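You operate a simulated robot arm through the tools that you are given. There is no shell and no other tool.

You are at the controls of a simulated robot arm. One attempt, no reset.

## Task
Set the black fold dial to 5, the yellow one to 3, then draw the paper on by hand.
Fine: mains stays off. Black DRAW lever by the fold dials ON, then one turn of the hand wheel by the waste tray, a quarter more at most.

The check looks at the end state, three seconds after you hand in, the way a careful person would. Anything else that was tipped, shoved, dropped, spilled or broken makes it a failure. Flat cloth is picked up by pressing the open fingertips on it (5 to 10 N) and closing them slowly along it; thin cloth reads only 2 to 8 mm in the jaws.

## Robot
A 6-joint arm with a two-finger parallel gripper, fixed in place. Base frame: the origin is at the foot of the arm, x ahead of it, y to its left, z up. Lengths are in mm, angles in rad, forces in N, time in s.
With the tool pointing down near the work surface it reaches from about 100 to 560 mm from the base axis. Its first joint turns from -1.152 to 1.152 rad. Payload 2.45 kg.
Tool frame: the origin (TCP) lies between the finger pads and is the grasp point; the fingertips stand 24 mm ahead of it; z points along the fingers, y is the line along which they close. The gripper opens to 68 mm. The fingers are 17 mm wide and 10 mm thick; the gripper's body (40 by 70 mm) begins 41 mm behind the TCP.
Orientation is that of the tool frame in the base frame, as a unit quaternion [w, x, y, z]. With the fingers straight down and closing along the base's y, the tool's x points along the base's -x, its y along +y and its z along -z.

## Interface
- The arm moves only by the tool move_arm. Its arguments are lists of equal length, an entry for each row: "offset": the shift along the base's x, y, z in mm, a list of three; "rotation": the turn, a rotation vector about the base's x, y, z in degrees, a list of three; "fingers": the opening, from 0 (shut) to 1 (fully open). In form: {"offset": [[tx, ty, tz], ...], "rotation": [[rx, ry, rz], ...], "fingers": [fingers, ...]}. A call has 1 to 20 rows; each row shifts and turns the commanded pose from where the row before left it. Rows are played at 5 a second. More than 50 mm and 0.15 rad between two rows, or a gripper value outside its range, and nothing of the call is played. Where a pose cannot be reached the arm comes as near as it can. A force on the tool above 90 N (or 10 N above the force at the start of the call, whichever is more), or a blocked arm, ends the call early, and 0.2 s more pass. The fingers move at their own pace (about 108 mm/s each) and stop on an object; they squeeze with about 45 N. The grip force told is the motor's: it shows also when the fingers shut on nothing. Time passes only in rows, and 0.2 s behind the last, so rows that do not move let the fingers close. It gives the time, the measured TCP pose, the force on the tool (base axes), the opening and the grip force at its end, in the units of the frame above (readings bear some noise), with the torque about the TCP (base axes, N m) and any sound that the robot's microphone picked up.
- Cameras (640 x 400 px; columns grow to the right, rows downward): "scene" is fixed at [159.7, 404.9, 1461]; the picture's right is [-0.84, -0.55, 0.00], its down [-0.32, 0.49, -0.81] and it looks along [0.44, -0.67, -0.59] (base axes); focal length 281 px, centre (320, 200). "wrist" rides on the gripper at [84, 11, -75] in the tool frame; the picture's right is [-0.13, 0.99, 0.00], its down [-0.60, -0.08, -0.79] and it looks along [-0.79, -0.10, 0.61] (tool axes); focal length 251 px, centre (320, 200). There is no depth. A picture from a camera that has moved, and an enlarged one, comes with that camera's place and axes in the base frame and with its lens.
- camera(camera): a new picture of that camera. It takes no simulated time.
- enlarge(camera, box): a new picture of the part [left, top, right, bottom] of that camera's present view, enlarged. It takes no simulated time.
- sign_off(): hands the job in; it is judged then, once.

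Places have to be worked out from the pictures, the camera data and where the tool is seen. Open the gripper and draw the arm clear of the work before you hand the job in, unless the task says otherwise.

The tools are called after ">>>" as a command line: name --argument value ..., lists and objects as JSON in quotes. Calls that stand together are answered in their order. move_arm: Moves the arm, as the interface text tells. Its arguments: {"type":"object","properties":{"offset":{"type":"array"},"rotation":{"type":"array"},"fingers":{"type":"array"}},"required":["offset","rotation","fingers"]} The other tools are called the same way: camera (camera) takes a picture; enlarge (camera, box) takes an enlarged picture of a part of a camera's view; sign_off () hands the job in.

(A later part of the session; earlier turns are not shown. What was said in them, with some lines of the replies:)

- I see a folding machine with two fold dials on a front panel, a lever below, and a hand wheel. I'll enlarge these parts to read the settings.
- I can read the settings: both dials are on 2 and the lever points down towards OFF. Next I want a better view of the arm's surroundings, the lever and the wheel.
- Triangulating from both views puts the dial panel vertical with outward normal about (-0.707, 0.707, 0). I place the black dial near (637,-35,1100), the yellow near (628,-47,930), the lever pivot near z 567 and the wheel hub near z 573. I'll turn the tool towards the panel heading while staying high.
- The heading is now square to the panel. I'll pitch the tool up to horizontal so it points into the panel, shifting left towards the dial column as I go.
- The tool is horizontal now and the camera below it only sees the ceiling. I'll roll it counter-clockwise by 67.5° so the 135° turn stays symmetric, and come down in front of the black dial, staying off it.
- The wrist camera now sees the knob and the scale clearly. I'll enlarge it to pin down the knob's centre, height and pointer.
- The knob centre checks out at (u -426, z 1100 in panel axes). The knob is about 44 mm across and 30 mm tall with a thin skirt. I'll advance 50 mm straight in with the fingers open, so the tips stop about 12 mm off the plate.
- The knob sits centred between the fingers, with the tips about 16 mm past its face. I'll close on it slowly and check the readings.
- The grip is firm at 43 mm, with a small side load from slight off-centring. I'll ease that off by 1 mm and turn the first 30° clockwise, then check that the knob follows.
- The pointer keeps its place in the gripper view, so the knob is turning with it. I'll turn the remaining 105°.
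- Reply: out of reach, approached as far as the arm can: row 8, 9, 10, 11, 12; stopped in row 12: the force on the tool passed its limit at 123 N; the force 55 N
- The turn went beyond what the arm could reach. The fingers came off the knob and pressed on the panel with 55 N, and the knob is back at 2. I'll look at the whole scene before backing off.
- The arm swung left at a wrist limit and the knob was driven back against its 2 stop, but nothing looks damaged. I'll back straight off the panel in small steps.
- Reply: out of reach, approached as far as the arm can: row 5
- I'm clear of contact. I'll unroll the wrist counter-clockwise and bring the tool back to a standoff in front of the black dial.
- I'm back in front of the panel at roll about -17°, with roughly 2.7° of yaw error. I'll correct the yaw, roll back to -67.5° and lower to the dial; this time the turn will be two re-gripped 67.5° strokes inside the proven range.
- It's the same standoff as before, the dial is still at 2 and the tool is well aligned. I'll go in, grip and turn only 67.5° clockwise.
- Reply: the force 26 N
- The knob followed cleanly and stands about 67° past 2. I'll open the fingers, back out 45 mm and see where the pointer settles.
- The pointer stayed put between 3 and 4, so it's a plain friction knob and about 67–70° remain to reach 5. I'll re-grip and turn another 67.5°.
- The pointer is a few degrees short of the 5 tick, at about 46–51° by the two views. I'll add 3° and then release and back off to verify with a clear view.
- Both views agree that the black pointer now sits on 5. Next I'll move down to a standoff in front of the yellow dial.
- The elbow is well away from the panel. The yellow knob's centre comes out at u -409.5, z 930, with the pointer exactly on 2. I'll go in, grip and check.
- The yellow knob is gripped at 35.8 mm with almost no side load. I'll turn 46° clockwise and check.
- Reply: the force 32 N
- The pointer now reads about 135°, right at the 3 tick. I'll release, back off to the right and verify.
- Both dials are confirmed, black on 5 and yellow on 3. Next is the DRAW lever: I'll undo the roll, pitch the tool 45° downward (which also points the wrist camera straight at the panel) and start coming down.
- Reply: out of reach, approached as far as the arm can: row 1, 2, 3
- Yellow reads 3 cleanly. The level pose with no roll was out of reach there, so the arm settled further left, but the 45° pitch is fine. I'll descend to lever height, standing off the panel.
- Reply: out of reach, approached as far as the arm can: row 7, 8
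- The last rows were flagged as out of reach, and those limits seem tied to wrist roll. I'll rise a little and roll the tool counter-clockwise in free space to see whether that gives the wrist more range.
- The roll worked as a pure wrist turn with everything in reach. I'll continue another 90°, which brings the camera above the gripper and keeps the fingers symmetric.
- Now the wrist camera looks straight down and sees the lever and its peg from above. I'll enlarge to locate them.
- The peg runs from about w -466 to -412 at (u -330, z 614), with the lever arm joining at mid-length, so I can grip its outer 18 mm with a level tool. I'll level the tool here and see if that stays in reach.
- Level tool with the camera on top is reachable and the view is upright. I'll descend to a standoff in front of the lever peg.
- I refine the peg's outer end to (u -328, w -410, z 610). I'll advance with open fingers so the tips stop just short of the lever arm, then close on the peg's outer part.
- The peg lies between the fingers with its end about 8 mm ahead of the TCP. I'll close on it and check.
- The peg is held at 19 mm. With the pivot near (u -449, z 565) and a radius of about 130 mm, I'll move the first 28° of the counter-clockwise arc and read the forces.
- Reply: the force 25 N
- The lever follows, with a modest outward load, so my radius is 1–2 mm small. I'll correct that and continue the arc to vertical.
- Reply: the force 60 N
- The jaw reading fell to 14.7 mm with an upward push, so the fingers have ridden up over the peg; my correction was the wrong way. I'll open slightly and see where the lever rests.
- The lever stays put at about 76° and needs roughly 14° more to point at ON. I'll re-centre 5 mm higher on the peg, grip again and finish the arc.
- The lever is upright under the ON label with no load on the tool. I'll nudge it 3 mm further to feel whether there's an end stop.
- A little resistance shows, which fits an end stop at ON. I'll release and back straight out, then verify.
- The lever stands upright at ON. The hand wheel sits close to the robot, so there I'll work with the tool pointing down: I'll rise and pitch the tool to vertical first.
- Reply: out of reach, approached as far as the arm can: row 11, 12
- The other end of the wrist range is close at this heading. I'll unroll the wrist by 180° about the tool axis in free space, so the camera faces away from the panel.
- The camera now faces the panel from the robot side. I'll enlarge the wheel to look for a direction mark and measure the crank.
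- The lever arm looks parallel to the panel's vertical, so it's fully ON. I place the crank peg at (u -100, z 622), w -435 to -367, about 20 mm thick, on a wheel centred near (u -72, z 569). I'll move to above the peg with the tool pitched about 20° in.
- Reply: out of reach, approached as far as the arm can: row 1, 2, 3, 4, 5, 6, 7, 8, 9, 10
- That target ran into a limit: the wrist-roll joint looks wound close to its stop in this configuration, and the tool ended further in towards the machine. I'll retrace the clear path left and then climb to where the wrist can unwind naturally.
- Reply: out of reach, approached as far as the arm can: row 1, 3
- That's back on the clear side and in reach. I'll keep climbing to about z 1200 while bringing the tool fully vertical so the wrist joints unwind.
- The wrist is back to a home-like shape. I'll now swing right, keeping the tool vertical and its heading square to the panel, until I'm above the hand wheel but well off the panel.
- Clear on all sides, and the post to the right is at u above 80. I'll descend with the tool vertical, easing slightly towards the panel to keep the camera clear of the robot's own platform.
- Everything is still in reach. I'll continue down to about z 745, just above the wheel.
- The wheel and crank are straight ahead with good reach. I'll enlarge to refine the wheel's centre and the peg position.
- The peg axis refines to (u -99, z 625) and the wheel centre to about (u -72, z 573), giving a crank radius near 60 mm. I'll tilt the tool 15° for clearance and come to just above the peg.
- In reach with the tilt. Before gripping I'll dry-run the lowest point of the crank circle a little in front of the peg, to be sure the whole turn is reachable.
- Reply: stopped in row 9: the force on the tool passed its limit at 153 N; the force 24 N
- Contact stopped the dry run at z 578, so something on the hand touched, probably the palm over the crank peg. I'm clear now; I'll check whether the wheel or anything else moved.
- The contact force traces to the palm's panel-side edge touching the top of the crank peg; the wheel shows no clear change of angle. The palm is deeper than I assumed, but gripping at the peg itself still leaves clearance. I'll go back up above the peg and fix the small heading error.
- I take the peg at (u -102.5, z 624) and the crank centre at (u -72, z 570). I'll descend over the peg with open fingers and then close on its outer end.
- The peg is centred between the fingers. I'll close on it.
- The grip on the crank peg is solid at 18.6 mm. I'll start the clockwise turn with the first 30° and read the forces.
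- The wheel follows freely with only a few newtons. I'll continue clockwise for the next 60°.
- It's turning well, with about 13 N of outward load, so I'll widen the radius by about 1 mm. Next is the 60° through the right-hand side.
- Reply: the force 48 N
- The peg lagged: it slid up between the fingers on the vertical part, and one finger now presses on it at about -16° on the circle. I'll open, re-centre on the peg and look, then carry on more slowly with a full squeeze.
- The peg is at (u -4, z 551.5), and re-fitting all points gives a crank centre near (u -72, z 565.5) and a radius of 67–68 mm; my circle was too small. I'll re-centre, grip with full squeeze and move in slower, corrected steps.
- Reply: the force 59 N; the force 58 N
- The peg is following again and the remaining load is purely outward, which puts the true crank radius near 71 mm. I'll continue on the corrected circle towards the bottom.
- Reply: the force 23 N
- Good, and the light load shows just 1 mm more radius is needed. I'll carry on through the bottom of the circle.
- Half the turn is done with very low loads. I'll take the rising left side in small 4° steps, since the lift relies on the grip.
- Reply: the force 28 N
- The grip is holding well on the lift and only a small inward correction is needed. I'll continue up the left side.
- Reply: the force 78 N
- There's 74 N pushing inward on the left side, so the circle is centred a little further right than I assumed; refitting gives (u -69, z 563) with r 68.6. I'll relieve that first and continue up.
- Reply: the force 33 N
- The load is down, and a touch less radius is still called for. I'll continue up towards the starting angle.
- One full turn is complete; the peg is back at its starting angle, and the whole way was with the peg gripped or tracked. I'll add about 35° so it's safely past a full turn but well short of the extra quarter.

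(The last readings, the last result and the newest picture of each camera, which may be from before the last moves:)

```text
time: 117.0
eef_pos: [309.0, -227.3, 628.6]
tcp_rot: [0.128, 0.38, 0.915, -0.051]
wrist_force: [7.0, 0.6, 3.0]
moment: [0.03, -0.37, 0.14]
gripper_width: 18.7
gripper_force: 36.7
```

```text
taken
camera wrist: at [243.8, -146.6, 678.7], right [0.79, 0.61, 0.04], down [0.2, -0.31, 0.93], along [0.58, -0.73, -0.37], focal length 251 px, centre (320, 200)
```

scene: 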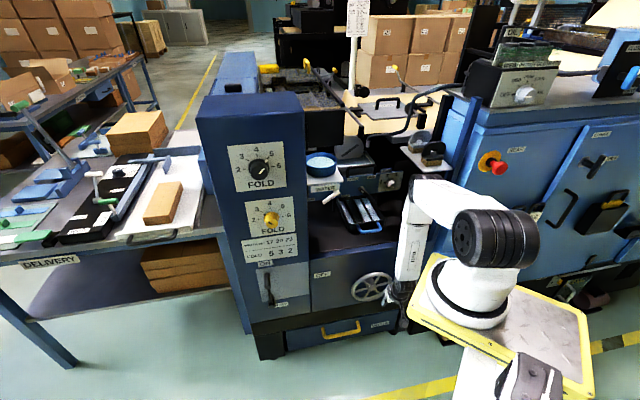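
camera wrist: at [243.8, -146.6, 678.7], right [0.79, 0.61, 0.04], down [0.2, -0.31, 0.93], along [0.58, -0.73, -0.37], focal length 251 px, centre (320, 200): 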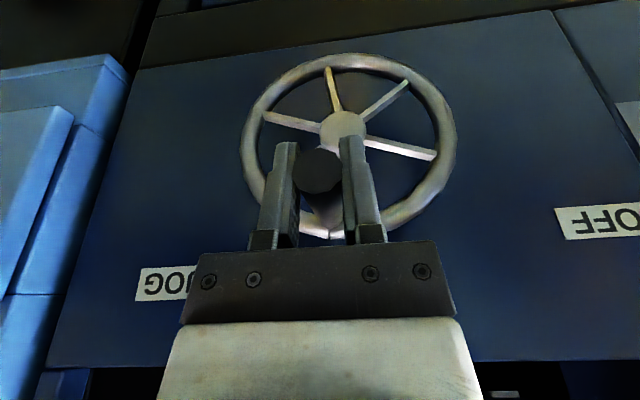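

The crank now stands just past the top at about 395° of total turn, with light loads. I'll open and withdraw straight back along the tool axis.

>>> move_arm --offset '[[0, 0, 0], [0, 0, 0], [0, 0, 0], [-3.7, 3.7, 19.3], [-3.7, 3.7, 19.3], [-3.7, 3.7, 19.3], [-3.7, 3.7, 19.3], [-3.7, 3.7, 19.3], [-3.7, 3.7, 19.3]]' --rotation '[[0, 0, 0], [0, 0, 0], [0, 0, 0], [0, 0, 0], [0, 0, 0], [0, 0, 0], [0, 0, 0], [0, 0, 0], [0, 0, 0]]' --fingers '[0.5, 0.9, 1, 1, 1, 1, 1, 1, 1]'

>>> camera --camera "wrist"

>>> enlarge --camera "scene" --box '[300, 230, 440, 330]'

```text
time: 119.0
eef_pos: [287.0, -203.9, 745.2]
tcp_rot: [0.127, 0.381, 0.915, -0.051]
wrist_force: [1.0, 0.3, 0.0]
moment: [-0.02, -0.02, 0.02]
gripper_width: 68.1
gripper_force: 0.1
```

```text
taken
camera wrist: at [222.5, -123.4, 794.8], right [0.79, 0.61, 0.04], down [0.2, -0.32, 0.93], along [0.58, -0.73, -0.37], focal length 251 px, centre (320, 200)
```

wrist: 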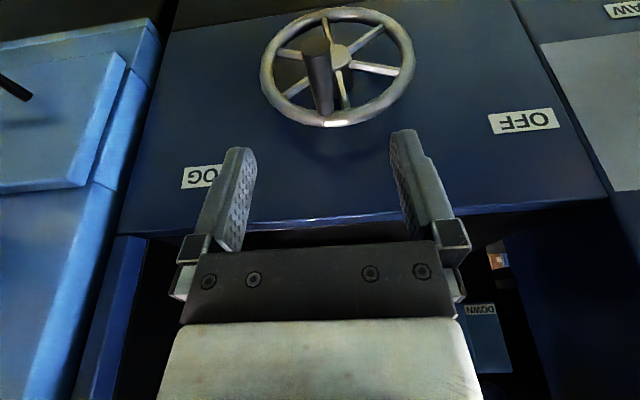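

```text
4.00 times, centred on (370, 280) of scene
camera zoom: at [159.7, 404.9, 1461.0], right [-0.84, -0.55, 0.0], down [-0.32, 0.49, -0.81], along [0.44, -0.67, -0.59], focal length 1124 px, centre (120, -120)
```

zoom: 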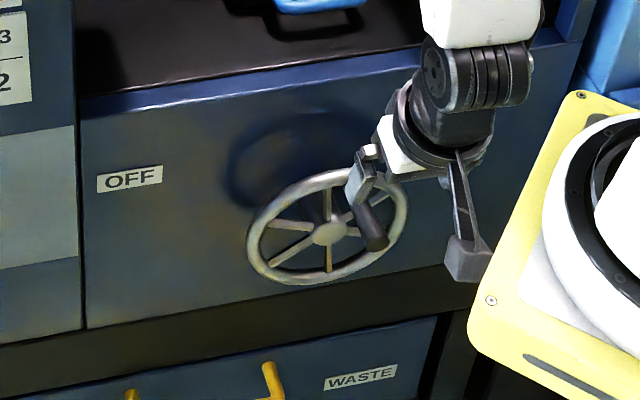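

The crank stays put just past the top. I'll now retrace the approach: remove the tilt, shift left, and climb away from the machine.

>>> move_arm --offset '[[9.4, 5.7, 5], [9.4, 5.7, 5], [9.4, 5.7, 5], [7.5, -1.8, 5], [7.5, -1.8, 5], [0, 0, 20], [0, 0, 25], [0, 0, 25], [0, 0, 25], [0, 0, 25], [0, 0, 25], [0, 0, 25], [0, 0, 25], [0, 0, 25]]' --rotation '[[3.54, 3.54, 0], [3.54, 3.54, 0], [3.54, 3.54, 0], [0, 0, 0], [0, 0, 0], [0, 0, 0], [0, 0, 0], [0, 0, 0], [0, 0, 0], [0, 0, 0], [0, 0, 0], [0, 0, 0], [0, 0, 0], [0, 0, 0]]' --fingers '[1, 1, 1, 1, 1, 1, 1, 1, 1, 1, 1, 1, 1, 1]'

>>> move_arm --offset '[[-3, 3, 25], [-3, 3, 25], [-3, 3, 25], [-3, 3, 25], [-3, 3, 25], [0, 0, 25], [0, 0, 25], [0, 0, 25], [0, 0, 25]]' --rotation '[[0, 0, 0], [0, 0, 0], [0, 0, 0], [0, 0, 0], [0, 0, 0], [0, 0, 0], [0, 0, 0], [0, 0, 0], [0, 0, 0]]' --fingers '[1, 1, 1, 1, 1, 1, 1, 1, 1]'

>>> camera --camera "scene"

>>> enlarge --camera "scene" --box '[210, 130, 430, 320]'

>>> enlarge --camera "scene" --box '[330, 250, 420, 310]'

>>> camera --camera "wrist"

```text
time: 122.0
eef_pos: [326.8, -191.3, 990.8]
tcp_rot: [0.007, 0.384, 0.923, -0.001]
wrist_force: [-0.1, -1.0, 0.5]
moment: [-0.02, -0.01, 0.01]
gripper_width: 67.7
gripper_force: 0.0
```

```text
time: 124.0
eef_pos: [314.7, -174.9, 1218.2]
tcp_rot: [0.007, 0.384, 0.923, -0.003]
wrist_force: [-0.3, -0.2, -0.4]
moment: [-0.04, 0.02, 0.03]
gripper_width: 67.9
gripper_force: 0.1
```

```text
taken
```

scene: 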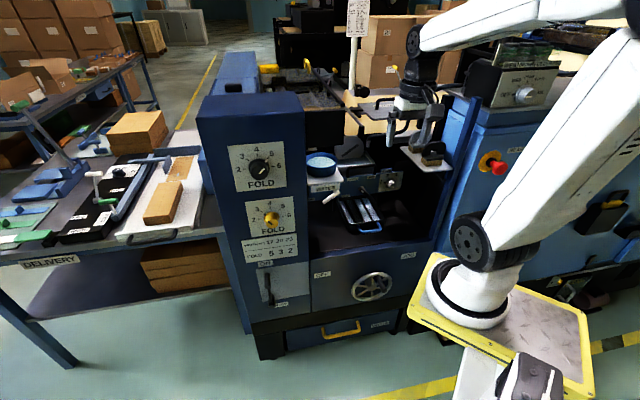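

```text
2.11 times, centred on (320, 225) of scene
camera zoom: at [159.7, 404.9, 1460.9], right [-0.84, -0.55, 0.0], down [-0.32, 0.49, -0.81], along [0.44, -0.67, -0.59], focal length 592 px, centre (320, 147)
```

zoom: 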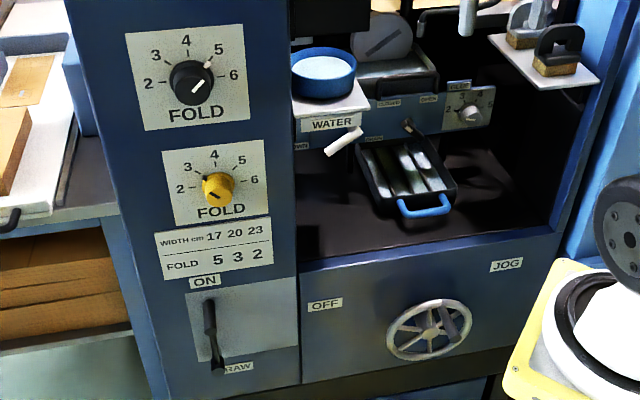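

```text
6.67 times, centred on (375, 280) of scene
camera zoom: at [159.7, 404.9, 1460.9], right [-0.84, -0.55, 0.0], down [-0.32, 0.49, -0.81], along [0.44, -0.67, -0.59], focal length 1874 px, centre (-47, -333)
```

zoom: 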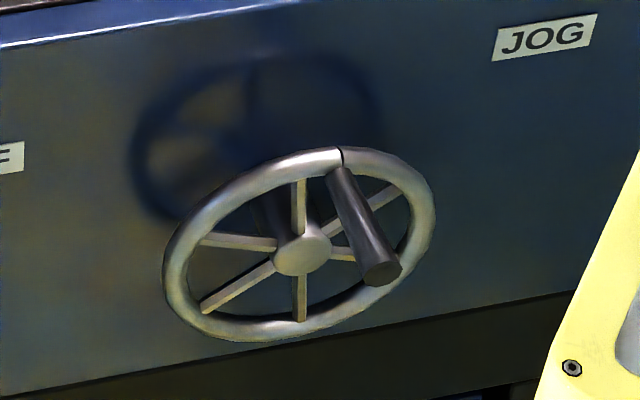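

```text
taken
camera wrist: at [261.0, -106.5, 1291.6], right [0.79, 0.61, 0.0], down [0.36, -0.48, 0.8], along [0.49, -0.63, -0.6], focal length 251 px, centre (320, 200)
```

wrist: 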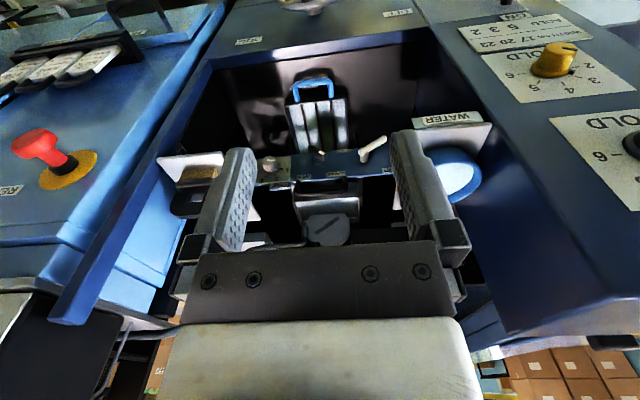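

The dials, lever and wheel all look right, and a new sheet seems to show at the delivery side. I'll zoom in to confirm that and check that nothing else was disturbed.

>>> enlarge --camera "scene" --box '[60, 100, 240, 250]'

>>> enlarge --camera "scene" --box '[210, 130, 320, 310]'

>>> enlarge --camera "scene" --box '[300, 60, 640, 280]'

```text
2.67 times, centred on (150, 175) of scene
camera zoom: at [159.7, 404.9, 1460.9], right [-0.84, -0.55, 0.0], down [-0.32, 0.49, -0.81], along [0.44, -0.67, -0.59], focal length 750 px, centre (773, 267)
```

zoom: 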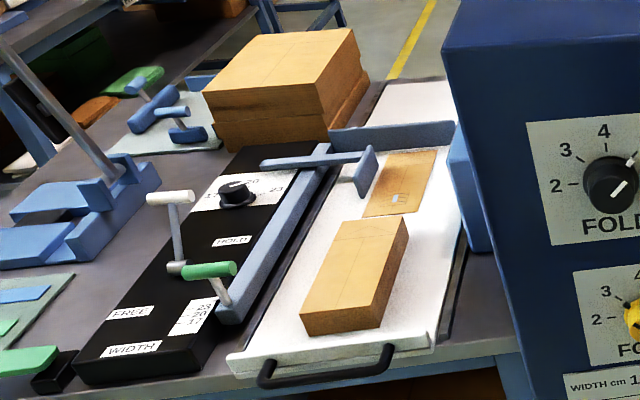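

```text
2.22 times, centred on (265, 220) of scene
camera zoom: at [159.7, 404.9, 1460.9], right [-0.84, -0.55, 0.0], down [-0.32, 0.49, -0.81], along [0.44, -0.67, -0.59], focal length 625 px, centre (442, 156)
```

zoom: 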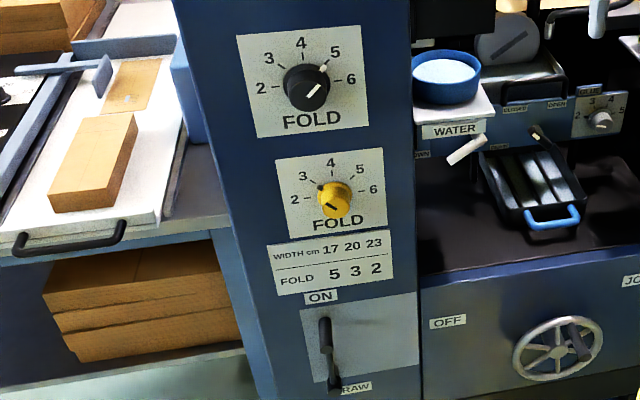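

```text
1.82 times, centred on (470, 170) of scene
camera zoom: at [159.7, 404.9, 1460.9], right [-0.84, -0.55, 0.0], down [-0.32, 0.49, -0.81], along [0.44, -0.67, -0.59], focal length 511 px, centre (47, 254)
```

zoom: 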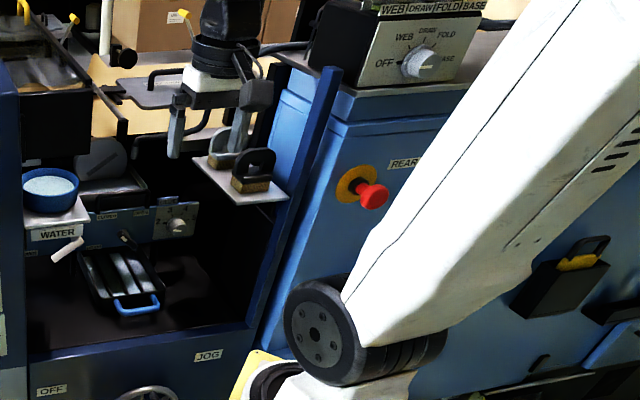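

Black reads 5, yellow reads 3 and the DRAW lever is ON. The wheel has had one clockwise turn plus roughly a tenth, and a folded sheet has come out on the delivery tray. Mains is untouched, and the arm is clear with the gripper open, so I'm handing in.

>>> sign_off

```text
The job is handed in.
```

I've handed the job in. The last pictures show everything set as you asked:

- **Fold dials:** black is on 5 and yellow is on 3.
- **DRAW lever:** it stands upright under the ON label.
- **Hand wheel:** I gave it one clockwise turn plus about a tenth, which is inside your quarter-turn limit. There was no direction mark, so I chose clockwise; a folded sheet has come out on the delivery tray.
- **Mains:** I didn't touch it.

Three things went wrong along the way:

- **Black dial:** on the first try the arm hit a wrist limit and lost its grip. It pressed on the panel with up to 123 N, and the knob went back to 2.
- **Crank handle:** the gripper's palm bumped the top of it at 153 N while I was checking reach. That may have nudged the wheel back a few degrees before the turn.
- **Grip on the crank:** it slipped once partway round, so I re-gripped and finished the turn.

I saw no damage, and nothing looked tipped or moved in the final pictures. The arm is clear of the machine with the gripper open.
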